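You operate a simulated robot arm through the tools that you are given. There is no shell and no other tool. Be economical: measure what you need, move in short steps, check, and stop when the job is done.

Carry out the task below with a simulated robot arm. There is one attempt and no reset: what you move stays moved.

TASK
Clamp the copper block in the vise, rub its tarnish off with the beige pad, then open the vise.
Fine: put the pad back where it lay; leave the block in the vise and the brass block alone.

It is judged by the outcome, as a careful person would: the job done as asked, and still so three seconds after it is handed in. It fails if anything else is knocked over, pushed out of place, dropped, spilled or broken.

THE ROBOT
A 7-joint arm with a two-finger parallel gripper, fixed in place. Base frame: the origin is at the foot of the arm, x ahead of it, y to its left, z up; the work surface is at about z = 0. Lengths are in cm, angles in rad, forces in N, time in s.
With the tool pointing down near the work surface it reaches from about 22 to 58 cm from the base axis. Its first joint turns from -1.152 to 1.152 rad. Payload 2.5 kg.
Tool frame: the origin (TCP) lies between the finger pads and is the grasp point; the fingertips stand 2.3 cm ahead of it; z points along the fingers, y is the line along which they close. The gripper opens to 9.4 cm. The fingers are 3.8 cm wide and 1 cm thick; the gripper's body (5.4 by 9.6 cm) begins 3.9 cm behind the TCP.
Orientation is told as [roll, pitch, yaw] about the base's x, y, z axes, in that order, counted from this pose: with the fingers straight down and closing along the base's y, the tool's x points along the base's -x, its y along +y and its z along -z.

THE INTERFACE
- The arm moves only by the tool send_rows. Its argument "moves" is a list of rows, each an object of numbers (a shift or turn left out is 0, a gripper value left out holds the last): "x", "y", "z": the shift along the tool's x, y, z in units of 30 mm (1.0 is 30 mm); "ax", "ay", "az": the turn, a rotation vector about the tool's x, y, z in units of 8 degrees (1.0 is 8 degrees). In form: [{"x": .., "y": .., "z": .., "ax": .., "ay": .., "az": ..}, ...]. A call has 1 to 12 rows; each row shifts and turns the commanded pose from where the row before left it, along the tool's axes as they then stand. "grip" is the opening, from 0 (shut) to 1 (fully open), set as the call begins (left out, the last holds). A call with a number of a shift or a turn outside -1 to 1 is refused whole. A row lasts 0.2 s, in which the tool goes at most 5 cm and 0.15 rad; a call with a longer step from one row to the next is refused whole, and so is a gripper value outside its range. A pose out of reach is approached as far as the arm can. The call stops where the force on the tool passes 40 N (or 10 N more than at its start, if that is more) or the arm is blocked; 0.2 s more then pass. The fingers move at their own pace (about 10.8 cm/s each) and stop on an object; they squeeze with about 32 N. The grip force told is the motor's: it shows also when the fingers shut on nothing. Time passes only in rows, and 0.2 s behind the last, so rows that do not move let the fingers close. It gives the time, the measured TCP pose, the force on the tool (base axes), the opening and the grip force at its end, in the units of the frame above (readings bear some noise).
- Cameras (640 x 400 px; columns grow to the right, rows downward): "scene" is fixed at [13.36, -41.21, 56.31]; the picture's right is [0.71, -0.70, 0.00], its down [-0.28, -0.28, -0.92] and it looks along [0.64, 0.65, -0.40] (base axes); focal length 331 px, centre (320, 200). "wrist" rides on the gripper at [-3.9, 0, -4.4] in the tool frame; the picture's right is [0.00, -1.00, 0.00], its down [0.97, 0.00, -0.24] and it looks along [0.24, 0.00, 0.97] (tool axes); focal length 218 px, centre (320, 200).
- grab_frame(camera): a new picture of that camera. No time passes.
- probe_pixels(camera, pixels): for up to 12 pixels [column, row] of the newest picture of that camera ("zoom" is the newest enlarged one), the place [x, y, z] in the base frame of the surface seen there, good to about 0.2 cm. No time passes.
- enlarge(camera, box): a new picture of the part [left, top, right, bottom] of that camera's present view, enlarged. No time passes.
- hand_in(): hands the job in; it is judged then, once.

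Work in short steps. Measure before you move; look again where a grasp or a placing could have gone wrong, and mend it. You have 80 turns and 34 pictures in all, the two below and enlarged ones among them. Open the gripper and draw the arm clear of the work before you hand the job in, unless the task says otherwise; then end with one line.

The tools are called after ">>>" by a JSON object that holds its "op" and its "data". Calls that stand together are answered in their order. send_rows: Moves the arm, as the interface text tells. Its arguments: {"type":"object","properties":{"moves":{"type":"array","items":{"type":"object","properties":{"x":{"type":"number"},"y":{"type":"number"},"z":{"type":"number"},"ax":{"type":"number"},"ay":{"type":"number"},"az":{"type":"number"}}}},"grip":{"type":"number"}},"required":["moves"]} The other tools are called the same way: grab_frame (camera) takes a picture; probe_pixels (camera, pixels) gives the place of the surface under pixels of a picture; enlarge (camera, box) takes an enlarged picture of a part of a camera's view; hand_in () hands the job in.

At the start:

```text
time_s: 0.0
ee_pos: [36.36, 7.09, 39.81]
tcp_rot: [0.0, 0.0, 0.001]
wrist_force: [0.5, 0.1, 0.1]
width: 9.39
grip_force: 0.1
```

scene: 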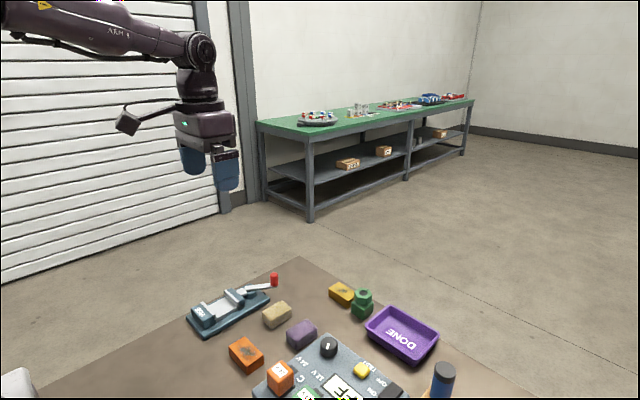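
wrist: 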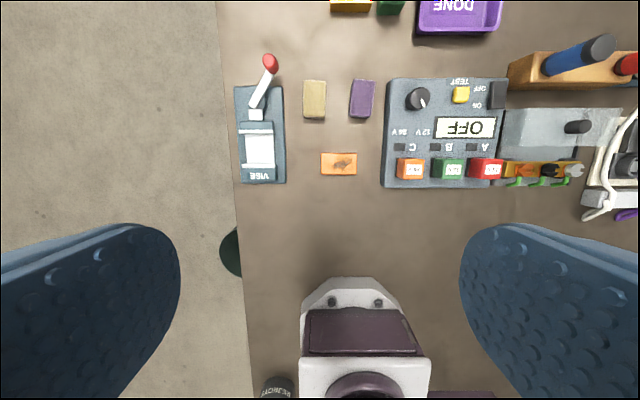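

The wrist view shows the vise at (260,135), a copper-like block at (339,164), a beige pad at (314,100), and a purple pad at (362,98). I'll enlarge the views and measure.

>>> {"op": "enlarge", "data": {"camera": "wrist", "box": [220, 40, 400, 200]}}

>>> {"op": "enlarge", "data": {"camera": "scene", "box": [170, 250, 410, 400]}}

>>> {"op": "probe_pixels", "data": {"camera": "wrist", "pixels": [[339, 164], [322, 154], [356, 174], [314, 100], [305, 82], [325, 117], [269, 63], [255, 115], [258, 150], [258, 178], [237, 90], [283, 182]]}}

```text
2.50 times, centred on (310, 120) of wrist
```

zoom: 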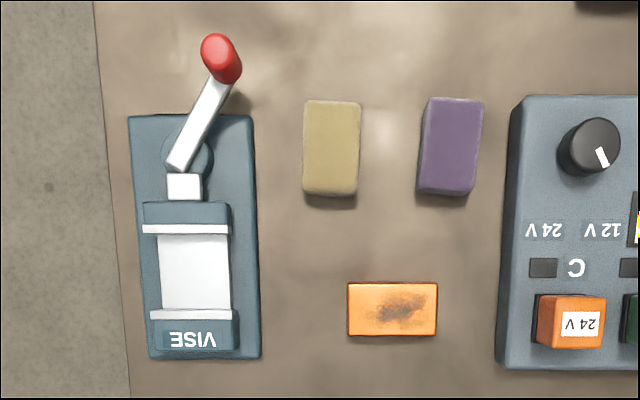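

```text
2.67 times, centred on (290, 325) of scene
```

zoom: 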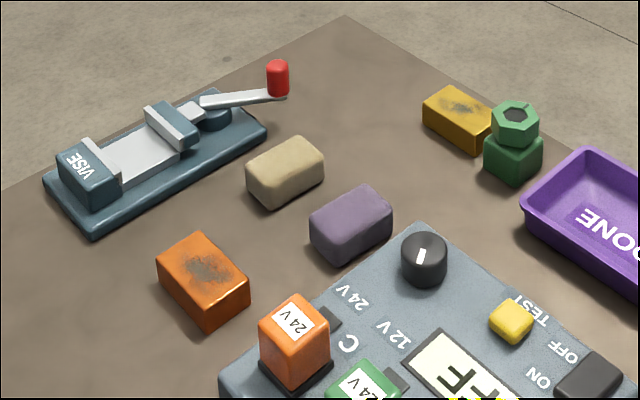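

```text
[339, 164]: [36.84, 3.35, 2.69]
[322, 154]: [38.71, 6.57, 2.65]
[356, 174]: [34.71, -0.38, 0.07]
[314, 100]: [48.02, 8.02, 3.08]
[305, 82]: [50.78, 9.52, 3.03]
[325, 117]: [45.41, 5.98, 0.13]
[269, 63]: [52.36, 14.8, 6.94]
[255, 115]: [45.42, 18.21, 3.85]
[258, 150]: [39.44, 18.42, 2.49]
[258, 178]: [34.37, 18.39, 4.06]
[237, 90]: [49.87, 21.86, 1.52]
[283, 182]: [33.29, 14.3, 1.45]
```

Copper is probably the orange block at (203,280) in the zoom; the brass one sits farther off. I'll probe the vise's detail in the zoom.

>>> {"op": "probe_pixels", "data": {"camera": "zoom", "pixels": [[85, 141], [119, 180], [150, 108], [195, 145], [150, 160], [278, 66], [278, 90], [205, 102], [62, 150], [96, 190], [160, 104], [186, 112]]}}

>>> {"op": "probe_pixels", "data": {"camera": "scene", "pixels": [[245, 338], [230, 350], [263, 357], [247, 371], [262, 317], [290, 305], [275, 328], [277, 303], [265, 310], [276, 317]]}}

```text
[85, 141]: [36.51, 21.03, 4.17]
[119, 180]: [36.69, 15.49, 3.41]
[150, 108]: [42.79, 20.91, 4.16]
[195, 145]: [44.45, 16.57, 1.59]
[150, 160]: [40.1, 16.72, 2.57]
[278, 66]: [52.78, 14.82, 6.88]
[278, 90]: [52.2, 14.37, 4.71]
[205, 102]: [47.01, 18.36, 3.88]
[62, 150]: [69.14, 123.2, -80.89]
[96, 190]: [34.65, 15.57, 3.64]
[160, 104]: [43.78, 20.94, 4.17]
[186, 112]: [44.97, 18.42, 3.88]
```

```text
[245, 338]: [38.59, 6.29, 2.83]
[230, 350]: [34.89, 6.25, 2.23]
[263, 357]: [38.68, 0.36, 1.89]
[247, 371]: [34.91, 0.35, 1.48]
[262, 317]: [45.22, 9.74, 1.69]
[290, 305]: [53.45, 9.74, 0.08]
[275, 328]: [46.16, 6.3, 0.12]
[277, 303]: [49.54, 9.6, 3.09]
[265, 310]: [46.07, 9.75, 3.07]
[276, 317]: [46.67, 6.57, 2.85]
```

Copper block centre is about (36.8, 3.4), 3.8×6.2×2.7. The vise jaw gap runs x 36.7–42.6, y 15.5–21, with its floor at 2.5. I'll move above the block and go down.

>>> {"op": "send_rows", "data": {"grip": 1, "moves": [{"x": -0.147, "y": -0.61, "z": 1}, {"y": -0.62, "z": 1}, {"z": 1}, {"z": 1}, {"z": 1}, {"z": 1}, {"z": 1}, {"z": 1}, {"z": 1}, {"z": 1}, {"z": 1}]}}

```text
time_s: 2.4
ee_pos: [36.64, 3.4, 6.61]
tcp_rot: [0.0, -0.003, 0.001]
wrist_force: [0.7, 0.1, 0.3]
width: 9.41
grip_force: 0.1
```

The tool is above the block with clear space around it. I'll lower to z≈2.8 and close.

>>> {"op": "send_rows", "data": {"moves": [{"z": 0.65, "x": -0.05}, {"z": 0.62}, {}]}}

>>> {"op": "send_rows", "data": {"grip": 0, "moves": [{}, {}, {}, {}]}}

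>>> {"op": "send_rows", "data": {"moves": [{"z": -1}, {"z": -1}, {"z": -1}, {}]}}

>>> {"op": "grab_frame", "data": {"camera": "wrist"}}

```text
time_s: 3.2
ee_pos: [37.05, 3.48, 2.94]
tcp_rot: [0.001, 0.0, 0.0]
wrist_force: [-0.2, 0.1, -0.3]
width: 9.39
grip_force: 0.1
```

```text
time_s: 4.2
ee_pos: [36.93, 3.61, 2.94]
tcp_rot: [0.0, 0.0, 0.001]
wrist_force: [-0.7, 0.5, -0.3]
width: 6.78
grip_force: 31.9
```

```text
time_s: 5.2
ee_pos: [36.89, 3.56, 11.83]
tcp_rot: [0.001, 0.0, 0.001]
wrist_force: [0.0, 0.2, -2.7]
width: 6.81
grip_force: 32.1
```

```text
29 pictures are left
```

wrist: 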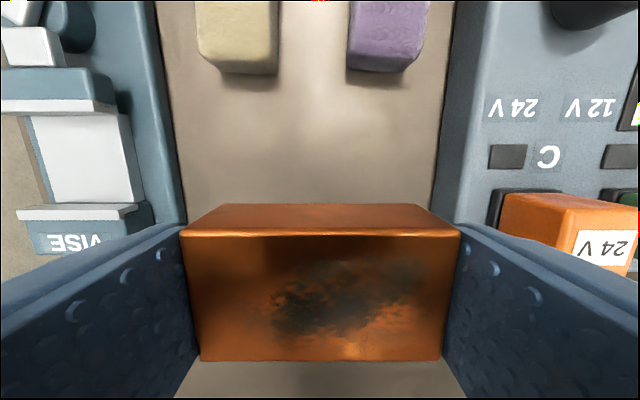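

The block is held (width 6.8). I'll carry it over the vise jaws at about z 12 and measure there.

>>> {"op": "send_rows", "data": {"moves": [{"y": 0.98}, {"y": 0.98}, {"y": 0.98}, {"y": 0.98, "x": -0.38}, {"y": 0.99, "x": -0.38}, {}]}}

>>> {"op": "grab_frame", "data": {"camera": "wrist"}}

>>> {"op": "enlarge", "data": {"camera": "scene", "box": [150, 200, 310, 360]}}

```text
time_s: 6.6
ee_pos: [39.45, 18.04, 11.98]
tcp_rot: [0.001, -0.001, -0.001]
wrist_force: [-0.1, 0.4, -2.7]
width: 6.77
grip_force: 32.0
```

```text
28 pictures are left
```

wrist: 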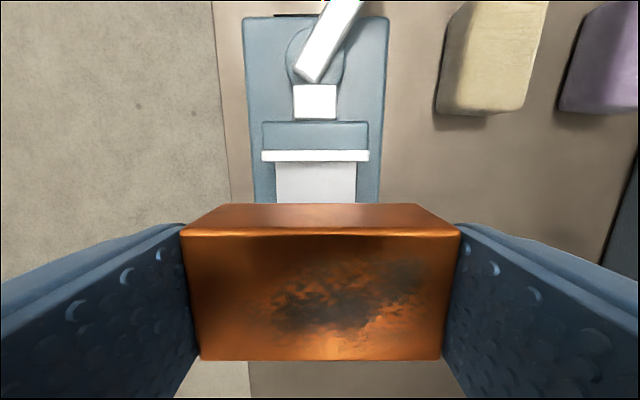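

```text
2.50 times, centred on (230, 280) of scene
```

zoom: 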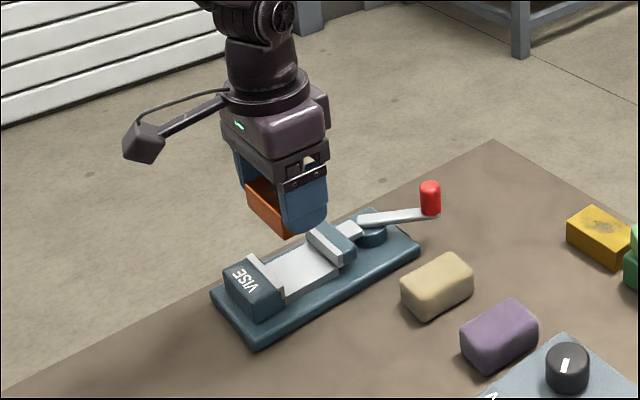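

>>> {"op": "probe_pixels", "data": {"camera": "wrist", "pixels": [[270, 157], [363, 157], [315, 157], [277, 180], [355, 180], [320, 208], [320, 232], [320, 355], [315, 110], [305, 75]]}}

>>> {"op": "probe_pixels", "data": {"camera": "zoom", "pixels": [[247, 258], [284, 295], [250, 262], [310, 234], [335, 262], [340, 268], [300, 285], [270, 305], [265, 215]]}}

```text
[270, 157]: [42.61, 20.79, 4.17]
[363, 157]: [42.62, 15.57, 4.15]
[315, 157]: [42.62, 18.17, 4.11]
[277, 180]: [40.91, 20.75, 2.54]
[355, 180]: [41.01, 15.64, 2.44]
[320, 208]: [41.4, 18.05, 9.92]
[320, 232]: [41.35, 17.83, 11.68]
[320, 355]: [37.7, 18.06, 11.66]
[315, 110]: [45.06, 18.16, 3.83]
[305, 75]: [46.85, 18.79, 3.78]
```

```text
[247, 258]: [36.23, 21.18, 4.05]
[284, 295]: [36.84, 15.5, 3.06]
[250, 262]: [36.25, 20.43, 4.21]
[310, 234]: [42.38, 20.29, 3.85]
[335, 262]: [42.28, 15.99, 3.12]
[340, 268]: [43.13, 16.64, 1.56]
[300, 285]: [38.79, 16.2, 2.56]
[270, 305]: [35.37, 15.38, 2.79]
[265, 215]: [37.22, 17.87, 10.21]
```

The block is centred at x 39.5 and the jaw gap is x 36.8–42.4. I'll lower to TCP z≈5.5, where the block meets the vise floor.

>>> {"op": "send_rows", "data": {"moves": [{"z": 0.7, "y": 0.04, "x": 0.06}, {"z": 0.7}, {"z": 0.4}, {"z": 0.2}, {"z": 0.12}, {}]}}

```text
time_s: 8.0
ee_pos: [39.12, 18.14, 5.58]
tcp_rot: [0.0, 0.0, 0.0]
wrist_force: [0.2, -0.5, -2.6]
width: 6.75
grip_force: 31.7
```

>>> {"op": "send_rows", "data": {"moves": [{"z": 0.03}, {"z": 0.03}, {}]}}

```text
time_s: 8.8
ee_pos: [39.13, 18.24, 5.39]
tcp_rot: [0.0, 0.0, 0.001]
wrist_force: [-0.3, 0.5, -2.3]
width: 6.77
grip_force: 31.8
```

>>> {"op": "send_rows", "data": {"moves": [{"z": 0.03}, {"z": 0.02}, {}]}}

```text
time_s: 9.6
ee_pos: [39.18, 18.19, 5.34]
tcp_rot: [-0.002, -0.002, 0.0]
wrist_force: [-7.8, -1.9, 20.1]
width: 6.8
grip_force: 32.4
```

The force (20 N up) shows the block is seated. I'll open and rise.

>>> {"op": "send_rows", "data": {"grip": 1, "moves": [{"z": -0.03}, {}, {}]}}

>>> {"op": "send_rows", "data": {"moves": [{"z": -0.5}, {"z": -1}, {"z": -1}, {"z": -1}, {"z": -1}, {"x": 0.5}]}}

>>> {"op": "grab_frame", "data": {"camera": "wrist"}}

>>> {"op": "enlarge", "data": {"camera": "scene", "box": [170, 250, 310, 350]}}

```text
time_s: 10.4
ee_pos: [39.05, 18.21, 5.41]
tcp_rot: [0.0, -0.001, 0.0]
wrist_force: [-0.1, 0.5, -0.2]
width: 9.38
grip_force: 0.0
```

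```text
time_s: 11.8
ee_pos: [37.6, 18.17, 18.91]
tcp_rot: [0.0, -0.001, -0.002]
wrist_force: [0.4, 0.3, 0.5]
width: 9.41
grip_force: 0.1
```

```text
26 pictures are left
```

wrist: 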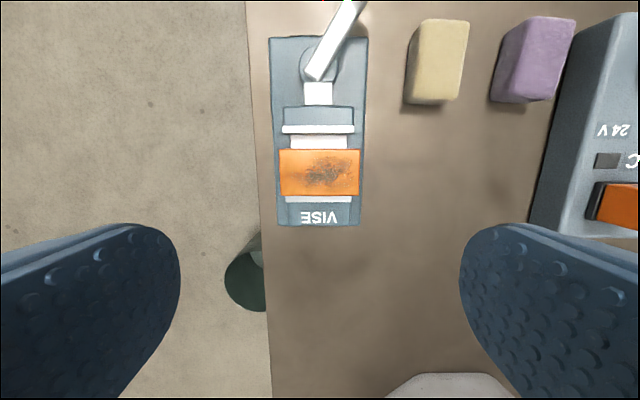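

```text
4.00 times, centred on (240, 300) of scene
```

zoom: 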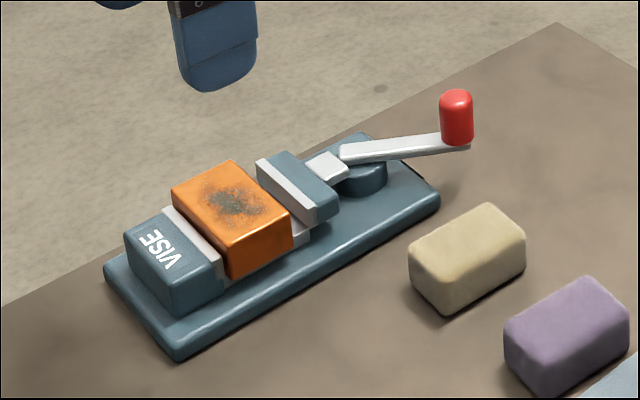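

The block sits squarely between the jaws. Next, the lever: I'll move above the red knob (about 52.5, 14.7) for a close look.

>>> {"op": "send_rows", "data": {"moves": [{"x": -0.95, "y": -0.23}, {"x": -0.95, "y": -0.23}, {"x": -0.95, "y": -0.23}, {"x": -0.95, "y": -0.23, "z": 0.5}, {"x": -0.95, "y": -0.23, "z": 0.6}, {}]}}

>>> {"op": "grab_frame", "data": {"camera": "wrist"}}

```text
time_s: 13.2
ee_pos: [51.71, 14.74, 15.6]
tcp_rot: [-0.002, 0.0, 0.001]
wrist_force: [-0.8, 0.1, 0.7]
width: 9.38
grip_force: 0.1
```

```text
24 pictures are left
```

wrist: 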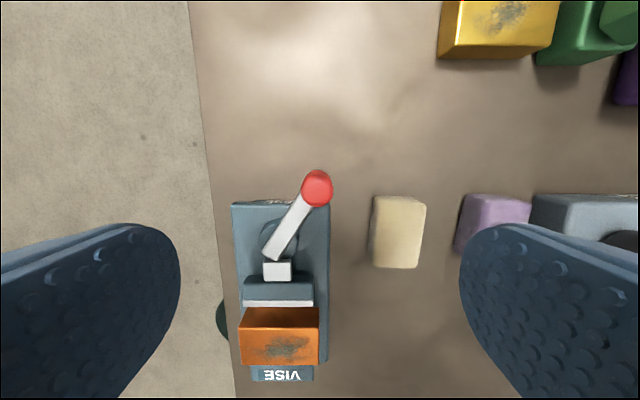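

>>> {"op": "probe_pixels", "data": {"camera": "wrist", "pixels": [[317, 188], [304, 188], [331, 188], [317, 174], [317, 203], [295, 225], [275, 252], [278, 240], [398, 230], [373, 197], [420, 197], [398, 262]]}}

```text
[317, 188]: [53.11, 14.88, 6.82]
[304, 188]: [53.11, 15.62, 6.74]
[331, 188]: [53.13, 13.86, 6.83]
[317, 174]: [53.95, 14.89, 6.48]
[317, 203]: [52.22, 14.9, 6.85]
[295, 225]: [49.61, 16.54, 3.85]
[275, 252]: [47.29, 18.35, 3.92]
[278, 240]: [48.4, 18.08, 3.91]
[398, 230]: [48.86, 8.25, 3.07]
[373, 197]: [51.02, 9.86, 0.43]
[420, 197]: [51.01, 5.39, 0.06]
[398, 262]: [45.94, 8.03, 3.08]
```

Knob centre ≈ (53.0, 14.85), top 6.85. I'll turn the tool by about -33° so the fingers close tangentially, then descend around the knob half-open.

>>> {"op": "send_rows", "data": {"grip": 0.45, "moves": [{"x": -0.4, "y": 0.04}, {"az": 1}, {"az": 1}, {"az": 1}, {"az": 1}, {"z": 0.9}, {"z": 0.9}, {"z": 0.5}, {"z": 0.35}, {}]}}

>>> {"op": "grab_frame", "data": {"camera": "wrist"}}

```text
time_s: 15.4
ee_pos: [53.01, 14.71, 7.6]
tcp_rot: [0.001, -0.001, -0.557]
wrist_force: [0.1, 0.5, 0.1]
width: 4.23
grip_force: 0.0
```

```text
23 pictures are left
```

wrist: 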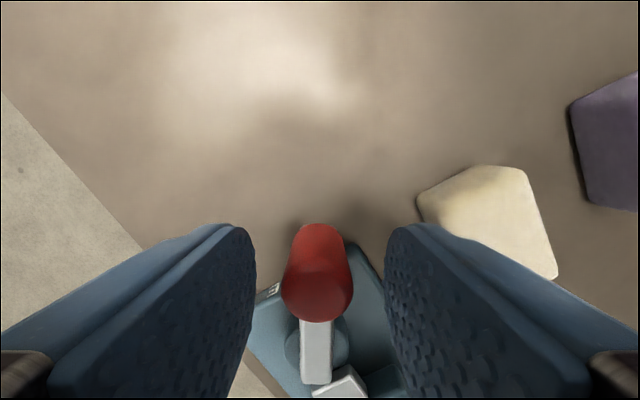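

The knob is centred between the fingers and the lever points straight back along the tool. I'll close on it, then test a small tangential move.

>>> {"op": "send_rows", "data": {"grip": 0, "moves": [{}, {}, {}]}}

>>> {"op": "send_rows", "data": {"moves": [{"y": 0.1}, {"y": 0.1}, {}]}}

```text
time_s: 16.2
ee_pos: [53.0, 14.91, 7.49]
tcp_rot: [0.002, -0.001, -0.559]
wrist_force: [8.4, 5.3, -6.2]
width: 1.97
grip_force: 45.4
```

```text
time_s: 17.0
ee_pos: [53.39, 15.29, 7.43]
tcp_rot: [-0.002, 0.0, -0.561]
wrist_force: [2.6, -6.7, -4.4]
width: 1.97
grip_force: 45.3
```

It moved freely by 0.5 cm with little force. I'll continue along the arc (r≈6.4 cm) and watch the jaw.

>>> {"op": "send_rows", "data": {"moves": [{"az": -0.55}, {"y": 0.297, "x": 0.021, "az": -1}, {"y": 0.297, "x": 0.021, "az": -1}, {}]}}

>>> {"op": "enlarge", "data": {"camera": "scene", "box": [170, 250, 310, 350]}}

```text
time_s: 18.0
ee_pos: [54.06, 17.16, 7.52]
tcp_rot: [0.001, 0.002, -0.201]
wrist_force: [-6.8, -1.8, 3.0]
width: 1.98
grip_force: 45.3
```

```text
4.00 times, centred on (240, 300) of scene
```

zoom: 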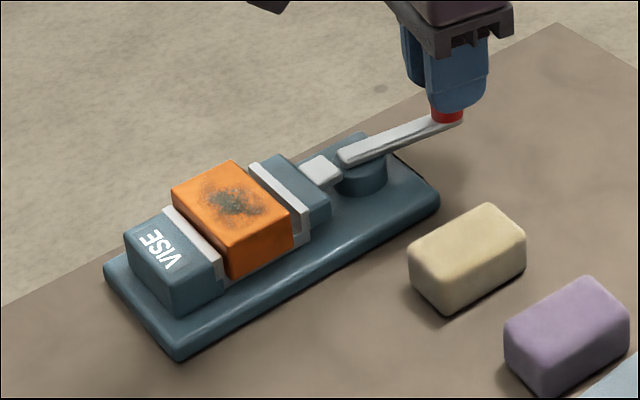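

The jaw is moving toward the block (front edge 257→250 in the zoom), so this is the right direction. Continuing.

>>> {"op": "send_rows", "data": {"moves": [{"y": 0.297, "x": 0.021, "az": -1}, {"y": 0.297, "x": 0.021, "az": -1}, {"y": 0.297, "x": 0.021, "az": -1}, {}]}}

>>> {"op": "send_rows", "data": {"moves": [{"y": 0.297, "x": 0.021, "az": -1}, {"y": 0.297, "x": 0.021, "az": -1}, {"y": 0.297, "x": 0.021, "az": -1}, {}]}}

>>> {"op": "enlarge", "data": {"camera": "scene", "box": [170, 250, 310, 350]}}

```text
time_s: 19.0
ee_pos: [54.02, 19.64, 7.5]
tcp_rot: [-0.001, 0.0, 0.218]
wrist_force: [-1.3, 4.1, -5.6]
width: 1.97
grip_force: 45.0
```

```text
time_s: 20.0
ee_pos: [53.12, 21.78, 7.56]
tcp_rot: [-0.007, 0.003, 0.635]
wrist_force: [11.5, -15.4, -16.8]
width: 1.96
grip_force: 45.2
```

```text
4.00 times, centred on (240, 300) of scene
```

zoom: 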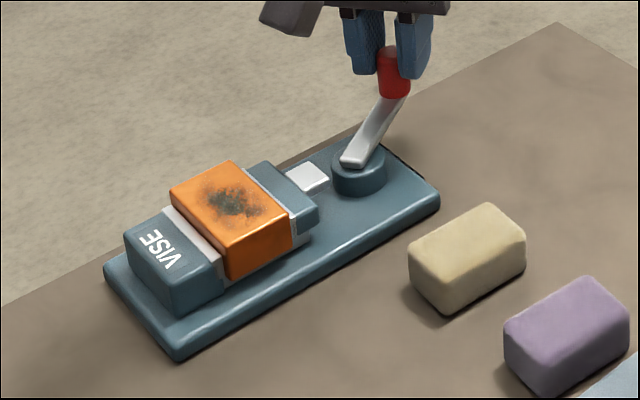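

The jaw has reached the block and force is building (~19 N). I'll push a little further to tighten.

>>> {"op": "send_rows", "data": {"moves": [{"y": 0.15, "x": 0.008, "az": -0.5}, {"y": 0.15, "x": 0.008, "az": -0.5}, {}]}}

>>> {"op": "enlarge", "data": {"camera": "scene", "box": [170, 250, 310, 350]}}

```text
time_s: 20.5
ee_pos: [52.99, 21.67, 7.52]
tcp_rot: [-0.018, -0.001, 0.72]
wrist_force: [4.0, -2.9, -2.6]
width: 2.01
grip_force: 45.2
stopped in row 2: the force on the tool passed its limit (the readings are from after the stop); the commanded pose is now the measured one
```

```text
4.00 times, centred on (240, 300) of scene
```

zoom: 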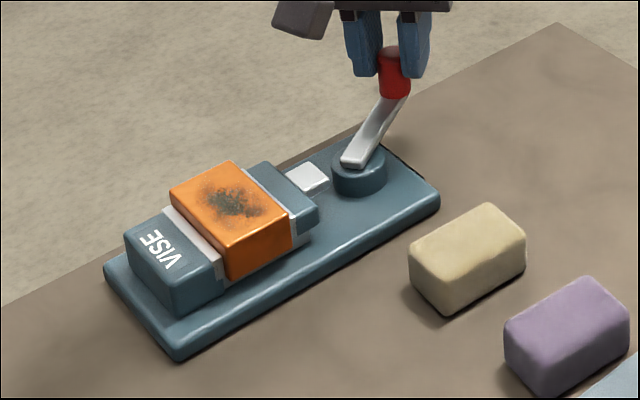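

The lever hit its stop with the jaw tight on the block. I'll release the knob and rise, then verify the clamp holds.

>>> {"op": "send_rows", "data": {"grip": 0.45, "moves": [{}, {}, {"z": -0.5}, {"z": -1}, {"z": -1}, {"z": -1}, {"z": -0.5}]}}

>>> {"op": "enlarge", "data": {"camera": "scene", "box": [170, 250, 310, 350]}}

```text
time_s: 22.1
ee_pos: [52.87, 22.04, 19.73]
tcp_rot: [-0.015, -0.002, 0.72]
wrist_force: [0.9, -0.3, -0.4]
width: 4.24
grip_force: 0.0
```

```text
4.00 times, centred on (240, 300) of scene
```

zoom: 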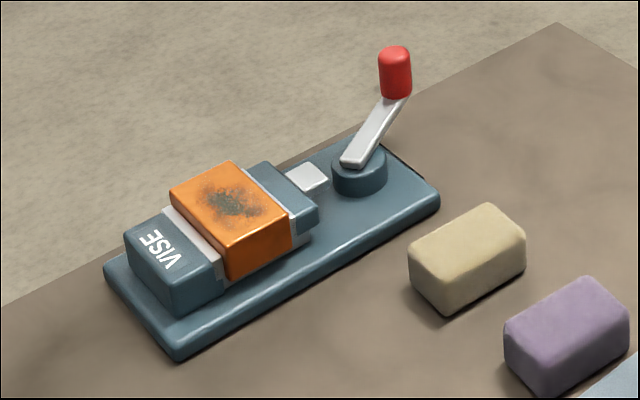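

The clamp holds. I'll turn the tool back to yaw 0 and go above the beige pad for a look.

>>> {"op": "send_rows", "data": {"grip": 0.68, "moves": [{"az": 1}, {"az": 1}, {"az": 1}, {"az": 1}, {"az": 1}, {"az": 0.16}, {"x": 0.52, "y": -0.93}, {"x": 0.52, "y": -0.93}, {"x": 0.52, "y": -0.93}, {"y": -0.93}, {"y": -0.93}, {}]}}

>>> {"op": "grab_frame", "data": {"camera": "wrist"}}

>>> {"op": "grab_frame", "data": {"camera": "scene"}}

```text
time_s: 24.7
ee_pos: [48.14, 7.88, 19.67]
tcp_rot: [-0.012, -0.011, 0.001]
wrist_force: [-0.3, 0.6, 0.3]
width: 6.36
grip_force: 0.1
```

```text
18 pictures are left
```

wrist: 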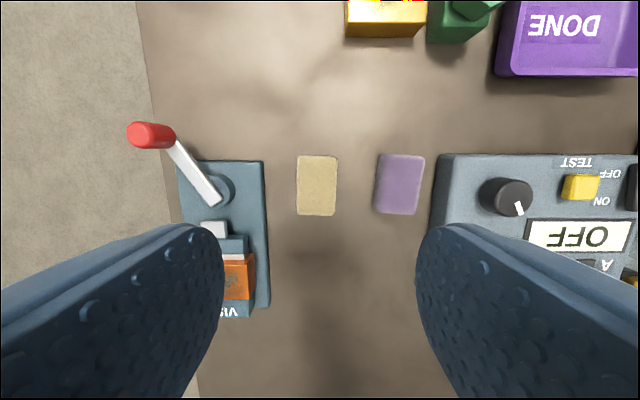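

```text
17 pictures are left
```

scene: 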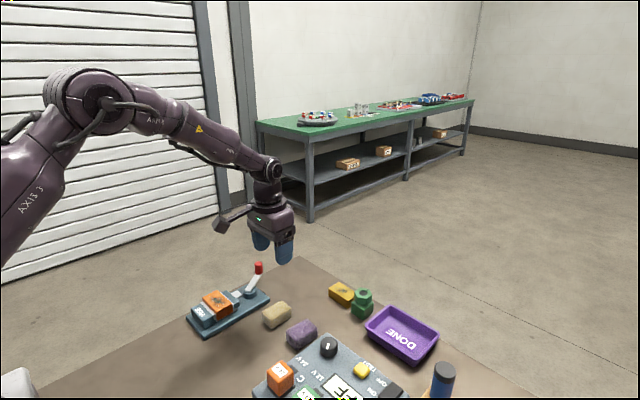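

>>> {"op": "probe_pixels", "data": {"camera": "wrist", "pixels": [[317, 185], [299, 158], [335, 158], [299, 212], [335, 212], [317, 157], [317, 213], [298, 185], [336, 185], [377, 190], [152, 135], [267, 230]]}}

>>> {"op": "probe_pixels", "data": {"camera": "scene", "pixels": [[218, 302], [204, 301], [217, 291], [231, 303], [217, 313], [277, 312]]}}

```text
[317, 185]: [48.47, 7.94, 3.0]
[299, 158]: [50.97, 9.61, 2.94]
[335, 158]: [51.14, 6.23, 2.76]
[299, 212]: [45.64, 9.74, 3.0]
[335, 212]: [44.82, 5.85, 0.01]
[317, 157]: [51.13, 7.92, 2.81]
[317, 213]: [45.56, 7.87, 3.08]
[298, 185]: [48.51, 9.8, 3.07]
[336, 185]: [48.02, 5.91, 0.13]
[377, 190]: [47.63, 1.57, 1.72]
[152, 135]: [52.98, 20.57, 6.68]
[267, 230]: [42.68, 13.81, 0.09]
```

```text
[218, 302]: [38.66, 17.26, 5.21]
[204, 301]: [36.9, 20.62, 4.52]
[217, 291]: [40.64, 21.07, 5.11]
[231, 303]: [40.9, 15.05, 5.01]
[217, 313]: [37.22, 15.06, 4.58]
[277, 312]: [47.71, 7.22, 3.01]
```

Pad: x 45.4–51.3, y 6.05–9.8, top 3.05. I'll descend to TCP z≈3.5 so the fingertips stay about 1.2 cm above its bottom, leaving room for rubbing, and grip.

>>> {"op": "send_rows", "data": {"moves": [{"x": -0.07, "y": 0.02, "z": 0.9, "ax": -0.086, "ay": 0.08}, {"z": 0.9}, {"z": 0.9}, {"z": 0.9}, {"z": 0.9}, {"z": 0.5}, {"z": 0.36}, {}]}}

>>> {"op": "send_rows", "data": {"grip": 0, "moves": [{}, {}, {}]}}

>>> {"op": "send_rows", "data": {"moves": [{"z": -0.5}, {"z": -1}, {"z": -1}, {"z": -0.5}, {}]}}

>>> {"op": "grab_frame", "data": {"camera": "wrist"}}

```text
time_s: 26.5
ee_pos: [48.51, 8.04, 3.68]
tcp_rot: [0.001, 0.0, 0.003]
wrist_force: [-0.4, -0.8, 0.7]
width: 6.39
grip_force: 0.1
```

```text
time_s: 27.3
ee_pos: [48.32, 7.88, 3.59]
tcp_rot: [0.0, 0.0, 0.002]
wrist_force: [0.5, 0.0, -0.3]
width: 3.89
grip_force: 31.7
```

```text
time_s: 28.5
ee_pos: [48.31, 7.97, 12.67]
tcp_rot: [0.0, 0.002, 0.001]
wrist_force: [0.7, -0.6, -0.3]
width: 3.88
grip_force: 32.1
```

```text
16 pictures are left
```

wrist: 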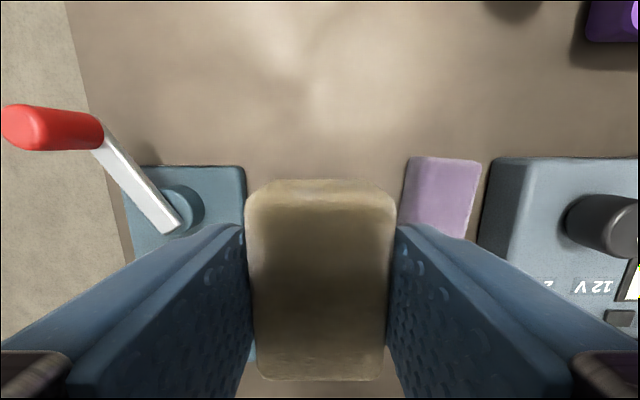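

The pad is held level, its bottom at about TCP−3.6. I'll carry it over the block (38.8, 18.1) and lower gently until contact near z 8.8.

>>> {"op": "send_rows", "data": {"moves": [{"x": 0.8, "y": 0.85}, {"x": 0.8, "y": 0.85}, {"x": 0.8, "y": 0.85}, {"x": 0.77, "y": 0.85}, {"z": 0.6}, {"z": 0.4}, {}]}}

>>> {"op": "send_rows", "data": {"moves": [{"z": 0.1}, {"z": 0.05}, {"z": 0.05}, {}]}}

```text
time_s: 30.1
ee_pos: [38.91, 18.28, 9.55]
tcp_rot: [-0.001, 0.001, 0.002]
wrist_force: [-0.2, 0.3, -1.3]
width: 3.88
grip_force: 32.2
```

```text
time_s: 31.1
ee_pos: [38.91, 18.19, 8.96]
tcp_rot: [0.0, 0.002, 0.001]
wrist_force: [-1.2, 0.2, 0.0]
width: 3.88
grip_force: 32.0
```

>>> {"op": "send_rows", "data": {"moves": [{"z": 0.03}, {"z": 0.03}, {}]}}

```text
time_s: 31.9
ee_pos: [38.87, 18.16, 8.79]
tcp_rot: [-0.001, 0.001, 0.001]
wrist_force: [0.2, 0.3, 0.2]
width: 3.88
grip_force: 31.7
```

>>> {"op": "send_rows", "data": {"moves": [{"z": 0.03}, {"z": 0.03}, {}]}}

```text
time_s: 32.7
ee_pos: [38.85, 18.17, 8.71]
tcp_rot: [0.0, 0.003, 0.001]
wrist_force: [0.0, -0.6, -0.7]
width: 3.86
grip_force: 31.8
```

>>> {"op": "send_rows", "data": {"moves": [{"z": 0.04}, {"z": 0.03}, {}]}}

```text
time_s: 33.5
ee_pos: [38.89, 18.36, 8.66]
tcp_rot: [-0.001, -0.001, 0.003]
wrist_force: [-6.5, -4.3, 26.4]
width: 3.87
grip_force: 32.0
```

In contact at 26 N. I'll ease slightly and rub along y in ±1.5 cm strokes.

>>> {"op": "send_rows", "data": {"moves": [{"z": -0.015}, {"y": 0.25}, {"y": 0.25}, {"y": -0.33}, {"y": -0.33}, {"y": -0.34}, {"y": 0.33}, {"y": 0.33}, {"y": 0.34}, {"y": -0.5}, {}]}}

>>> {"op": "enlarge", "data": {"camera": "scene", "box": [170, 220, 310, 350]}}

```text
time_s: 35.9
ee_pos: [38.79, 18.42, 8.43]
tcp_rot: [0.004, 0.001, 0.004]
wrist_force: [-1.9, 10.0, 21.1]
width: 3.9
grip_force: 32.0
```

```text
3.08 times, centred on (240, 285) of scene
```

zoom: 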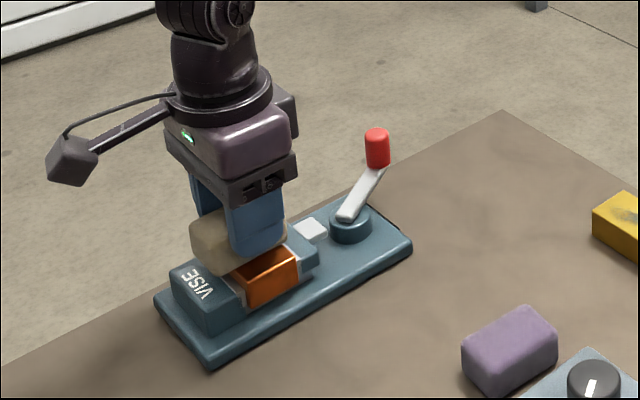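

Rubbing works smoothly. More strokes, covering both ends.

>>> {"op": "send_rows", "data": {"moves": [{"y": 0.35}, {"y": 0.35}, {"y": -0.45}, {"y": -0.45}, {"y": -0.45}, {"y": 0.45}, {"y": 0.45}, {"y": 0.45}, {"y": -0.45}, {"y": -0.45}, {"y": -0.4}, {}]}}

>>> {"op": "send_rows", "data": {"moves": [{"y": 0.45}, {"y": 0.45}, {"y": 0.4}, {"y": -0.45}, {"y": -0.45}, {"y": -0.4}, {"y": 0.45}, {"y": 0.25}, {}]}}

>>> {"op": "send_rows", "data": {"moves": [{"z": -0.5}, {"z": -0.8}, {"z": -0.8}, {"z": -0.5}, {"x": 0.2, "y": -0.9}, {"y": -0.9}, {}]}}

>>> {"op": "enlarge", "data": {"camera": "scene", "box": [170, 250, 310, 350]}}

```text
time_s: 37.3
ee_pos: [39.09, 16.53, 8.55]
tcp_rot: [-0.007, 0.001, -0.002]
wrist_force: [-1.6, -0.7, 6.3]
width: 3.91
grip_force: 31.8
stopped in row 6: the force on the tool passed its limit (the readings are from after the stop); the commanded pose is now the measured one
```

```text
time_s: 39.3
ee_pos: [39.14, 18.69, 8.45]
tcp_rot: [-0.009, -0.001, -0.003]
wrist_force: [3.8, -11.6, 26.6]
width: 3.88
grip_force: 32.0
```

```text
time_s: 40.9
ee_pos: [38.4, 13.44, 16.21]
tcp_rot: [-0.007, 0.003, -0.001]
wrist_force: [-0.4, -0.6, -0.5]
width: 3.88
grip_force: 32.1
```

```text
4.00 times, centred on (240, 300) of scene
```

zoom: 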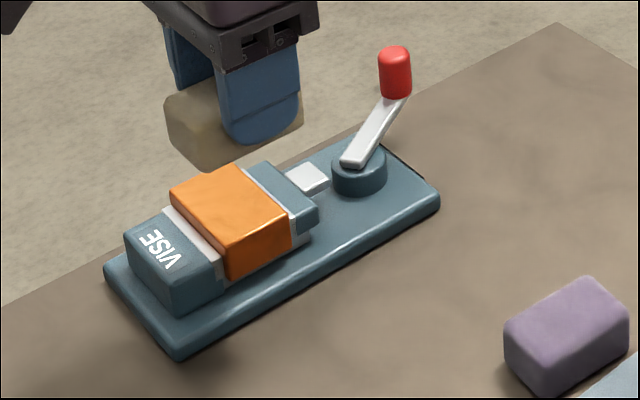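

The block top is clean. Before putting the pad back I'll check how it sits in the grip.

>>> {"op": "grab_frame", "data": {"camera": "wrist"}}

>>> {"op": "probe_pixels", "data": {"camera": "wrist", "pixels": [[320, 190], [320, 210], [320, 280], [320, 370], [255, 230], [390, 230], [320, 377]]}}

```text
13 pictures are left
```

wrist: 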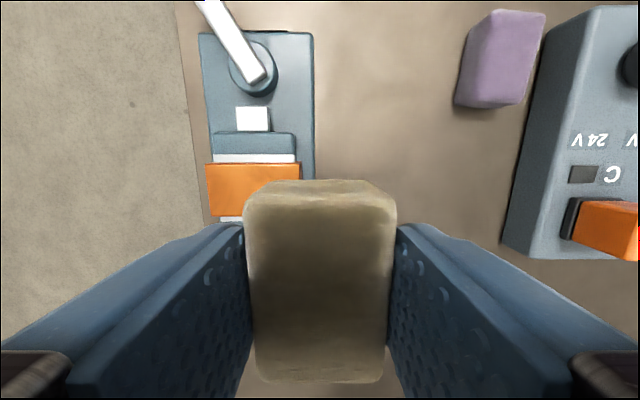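

```text
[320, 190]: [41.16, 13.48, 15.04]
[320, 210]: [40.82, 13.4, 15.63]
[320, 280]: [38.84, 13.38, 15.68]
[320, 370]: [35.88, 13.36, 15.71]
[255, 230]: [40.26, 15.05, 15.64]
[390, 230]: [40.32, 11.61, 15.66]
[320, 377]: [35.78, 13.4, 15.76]
```

The pad is unshifted in the grip. I'll carry it back over (48.3, 7.95) and lower.

>>> {"op": "send_rows", "data": {"moves": [{"x": -0.825, "y": -0.46, "ax": -0.05}, {"x": -0.825, "y": -0.46}, {"x": -0.825, "y": -0.46}, {"x": -0.825, "y": -0.45}, {"z": 0.9}, {"z": 0.9}, {"z": 0.9}, {"z": 0.9}, {"z": 0.4}, {}]}}

```text
time_s: 43.1
ee_pos: [48.46, 7.83, 4.4]
tcp_rot: [0.001, 0.002, 0.0]
wrist_force: [-0.6, -0.3, -0.9]
width: 3.87
grip_force: 31.7
```

>>> {"op": "send_rows", "data": {"moves": [{"z": 0.12, "x": 0.03, "y": 0.03}, {"z": 0.08}, {"z": 0.04}, {}]}}

```text
time_s: 44.1
ee_pos: [48.19, 7.95, 3.64]
tcp_rot: [0.0, 0.002, -0.002]
wrist_force: [0.0, 0.4, -0.5]
width: 3.88
grip_force: 32.1
```

>>> {"op": "send_rows", "data": {"moves": [{"z": 0.03}, {"z": 0.02}, {}]}}

```text
time_s: 44.9
ee_pos: [48.27, 7.87, 3.61]
tcp_rot: [0.001, 0.001, -0.002]
wrist_force: [-2.6, -0.1, 7.1]
width: 3.89
grip_force: 31.7
```

The pad touches the table. I'll release it to a modest opening and rise.

>>> {"op": "send_rows", "data": {"grip": 0.66, "moves": [{}, {}, {"z": -0.4}, {"z": -0.8}, {"z": -1}, {"z": -1}, {"z": -1}, {"z": -1}, {}]}}

>>> {"op": "grab_frame", "data": {"camera": "wrist"}}

>>> {"op": "probe_pixels", "data": {"camera": "wrist", "pixels": [[317, 185], [299, 158], [335, 158], [299, 212], [317, 157], [317, 213], [298, 185], [152, 135], [145, 135], [135, 135]]}}

```text
time_s: 46.9
ee_pos: [48.3, 7.87, 19.2]
tcp_rot: [-0.001, 0.001, -0.002]
wrist_force: [-0.1, 0.1, 1.0]
width: 6.2
grip_force: 0.0
```

```text
12 pictures are left
```

wrist: 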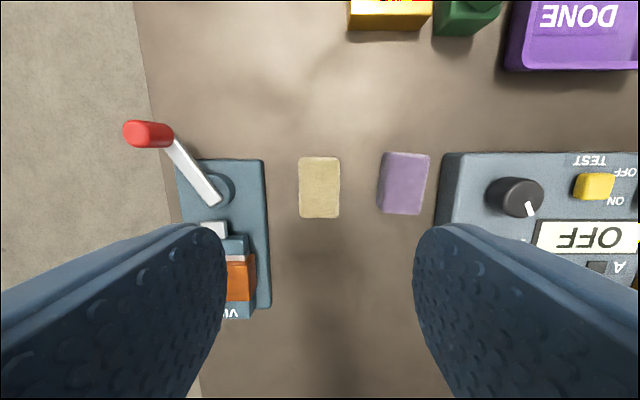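

```text
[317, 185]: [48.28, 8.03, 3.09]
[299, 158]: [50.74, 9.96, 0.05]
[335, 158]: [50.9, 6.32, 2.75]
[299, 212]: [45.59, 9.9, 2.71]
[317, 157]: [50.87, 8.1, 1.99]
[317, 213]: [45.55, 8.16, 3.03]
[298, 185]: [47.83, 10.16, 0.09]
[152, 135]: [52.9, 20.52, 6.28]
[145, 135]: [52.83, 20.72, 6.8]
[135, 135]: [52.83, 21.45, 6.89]
```

The pad is back in place (within ~0.2 cm). Now I'll return above the knob (≈53, 21.7) with yaw 0.72 and descend around it.

>>> {"op": "send_rows", "data": {"grip": 0.45, "moves": [{"x": -0.38, "y": 0.92}, {"x": -0.38, "y": 0.92}, {"x": -0.38, "y": 0.92}, {"x": -0.38, "y": 0.92}, {"y": 0.92}, {"az": -1}, {"az": -1}, {"az": -1}, {"az": -1}, {"az": -0.9}, {"z": 0.8}, {}]}}

>>> {"op": "grab_frame", "data": {"camera": "wrist"}}

>>> {"op": "probe_pixels", "data": {"camera": "wrist", "pixels": [[320, 205], [320, 215], [320, 195], [310, 205], [330, 205]]}}

```text
time_s: 49.5
ee_pos: [52.93, 21.67, 16.56]
tcp_rot: [0.003, 0.0, 0.683]
wrist_force: [-0.4, 1.2, -0.4]
width: 4.21
grip_force: 0.1
```

```text
11 pictures are left
```

wrist: 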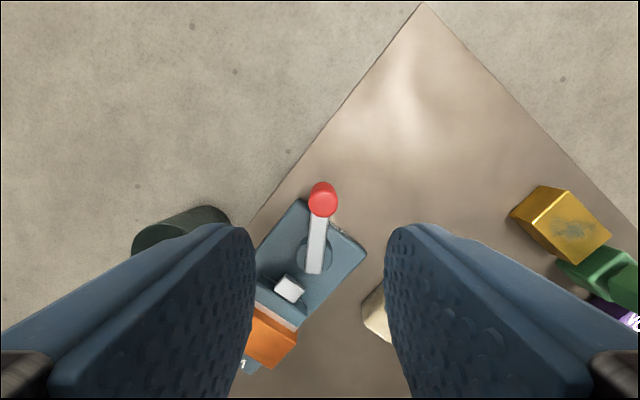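

```text
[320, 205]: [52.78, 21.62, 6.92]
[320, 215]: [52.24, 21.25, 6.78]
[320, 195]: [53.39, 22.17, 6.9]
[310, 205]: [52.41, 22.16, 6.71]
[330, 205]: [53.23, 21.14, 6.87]
```

The knob is centred under the tool. I'll descend 9 cm and close.

>>> {"op": "send_rows", "data": {"moves": [{"z": 0.9}, {"z": 0.9}, {"z": 0.7}, {"z": 0.5}, {}]}}

>>> {"op": "send_rows", "data": {"grip": 0, "moves": [{}, {}, {}]}}

>>> {"op": "send_rows", "data": {"moves": [{"y": -0.15, "x": 0.006, "az": 0.5}, {"y": -0.15, "x": 0.006, "az": 0.5}, {"y": -0.297, "x": 0.021, "az": 1}, {}]}}

```text
time_s: 50.7
ee_pos: [52.79, 21.8, 7.54]
tcp_rot: [0.0, 0.002, 0.683]
wrist_force: [0.2, -0.4, 0.3]
width: 4.26
grip_force: 0.0
```

```text
time_s: 51.5
ee_pos: [52.87, 21.66, 7.61]
tcp_rot: [-0.003, 0.0, 0.681]
wrist_force: [18.3, -9.5, -6.8]
width: 2.01
grip_force: 44.7
```

```text
time_s: 52.5
ee_pos: [53.6, 20.16, 7.56]
tcp_rot: [0.002, 0.007, 0.399]
wrist_force: [-15.2, -3.9, 12.8]
width: 2.0
grip_force: 44.9
```

Fitting the recorded points gives radius ≈5.6 cm about (48.6, 18.35); I'll continue back with that radius.

>>> {"op": "send_rows", "data": {"moves": [{"y": -0.26, "x": 0.018, "az": 1}, {"y": -0.26, "x": 0.018, "az": 1}, {"y": -0.26, "x": 0.018, "az": 1}, {}]}}

>>> {"op": "send_rows", "data": {"moves": [{"y": -0.26, "x": 0.018, "az": 1}, {"y": -0.26, "x": 0.018, "az": 1}, {}]}}

```text
time_s: 53.5
ee_pos: [54.03, 17.99, 7.57]
tcp_rot: [-0.002, 0.011, -0.018]
wrist_force: [-27.7, 0.8, 11.1]
width: 1.96
grip_force: 45.2
```

```text
time_s: 54.3
ee_pos: [53.82, 16.39, 7.48]
tcp_rot: [-0.003, 0.007, -0.297]
wrist_force: [-25.4, 8.8, 3.8]
width: 1.97
grip_force: 44.9
```

A radial force of about 25 N shows I'm slightly outside the arc; I'll add a small inward shift and finish the swing.

>>> {"op": "send_rows", "data": {"moves": [{"y": -0.15, "x": 0.06, "az": 0.7}, {"y": -0.26, "x": 0.03, "az": 1}, {}]}}

>>> {"op": "enlarge", "data": {"camera": "scene", "box": [170, 250, 310, 350]}}

```text
time_s: 55.1
ee_pos: [53.3, 15.09, 7.54]
tcp_rot: [-0.004, -0.001, -0.535]
wrist_force: [-2.9, -2.0, -14.9]
width: 1.97
grip_force: 44.9
```

```text
4.00 times, centred on (240, 300) of scene
```

zoom: 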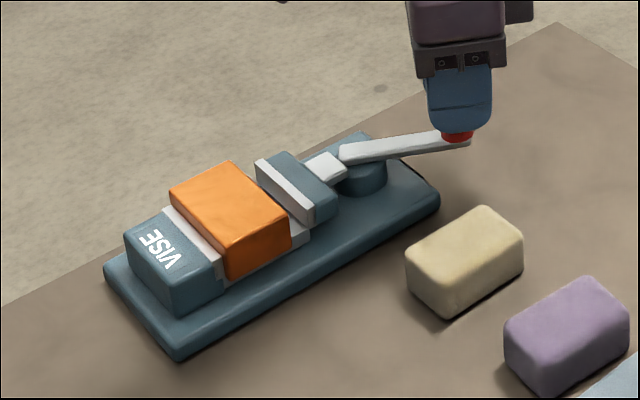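

The jaw is nearly fully back (257 px originally, now ~256). One last small push to the open stop.

>>> {"op": "send_rows", "data": {"moves": [{"y": -0.08, "x": 0.01, "az": 0.25}, {"y": -0.05}, {}]}}

>>> {"op": "send_rows", "data": {"grip": 0.45, "moves": [{}, {}, {"z": -0.5}, {"z": -1}, {"z": -1}, {"z": -1}, {"z": -1}, {"x": 0.5}, {}]}}

>>> {"op": "grab_frame", "data": {"camera": "scene"}}

>>> {"op": "enlarge", "data": {"camera": "scene", "box": [170, 250, 310, 350]}}

>>> {"op": "probe_pixels", "data": {"camera": "zoom", "pixels": [[260, 165], [230, 210], [456, 95], [470, 230], [415, 250], [480, 210], [520, 240]]}}

```text
time_s: 55.9
ee_pos: [53.14, 14.75, 7.63]
tcp_rot: [-0.003, -0.003, -0.569]
wrist_force: [10.3, -4.9, -24.8]
width: 1.98
grip_force: 44.9
```

```text
time_s: 57.9
ee_pos: [51.85, 15.62, 21.26]
tcp_rot: [-0.001, 0.001, -0.568]
wrist_force: [0.4, -0.2, 0.4]
width: 4.23
grip_force: 0.0
```

```text
9 pictures are left
```

scene: 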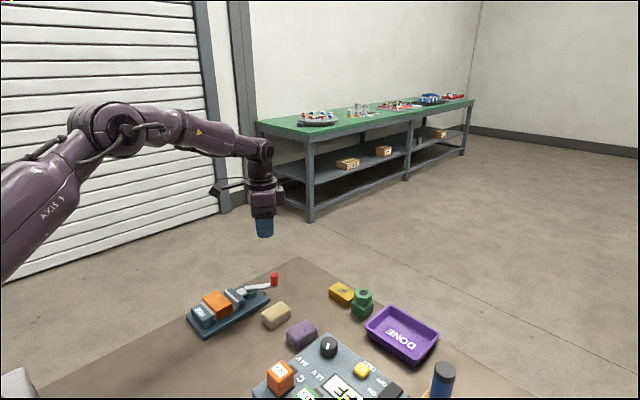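

```text
4.00 times, centred on (240, 300) of scene
```

zoom: 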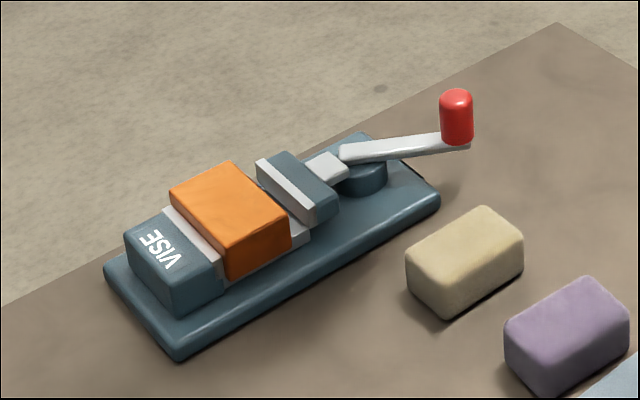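

```text
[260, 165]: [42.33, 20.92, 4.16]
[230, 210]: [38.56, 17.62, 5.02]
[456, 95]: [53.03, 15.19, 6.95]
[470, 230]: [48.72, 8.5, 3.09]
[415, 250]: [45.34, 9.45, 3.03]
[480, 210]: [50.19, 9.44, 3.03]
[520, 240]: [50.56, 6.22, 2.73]
```

The vise is fully open, the block is clean and resting in it, and the pad is back within about 0.2 cm. I'll open the gripper fully, rise a bit more, and hand in.

>>> {"op": "send_rows", "data": {"grip": 1, "moves": [{"z": -1, "x": 0.5}, {"z": -1, "x": 0.5}, {}]}}

>>> {"op": "hand_in", "data": {}}

```text
time_s: 58.7
ee_pos: [49.2, 17.55, 27.35]
tcp_rot: [-0.002, 0.001, -0.568]
wrist_force: [-0.2, -0.4, 0.3]
width: 9.4
grip_force: 0.0
```

```text
The job is handed in.
```

I clamped the copper block and rubbed its tarnish off. The vise is open with the block still in it, the beige pad is back within about 0.2 cm of where it lay, and I didn't touch the brass block.
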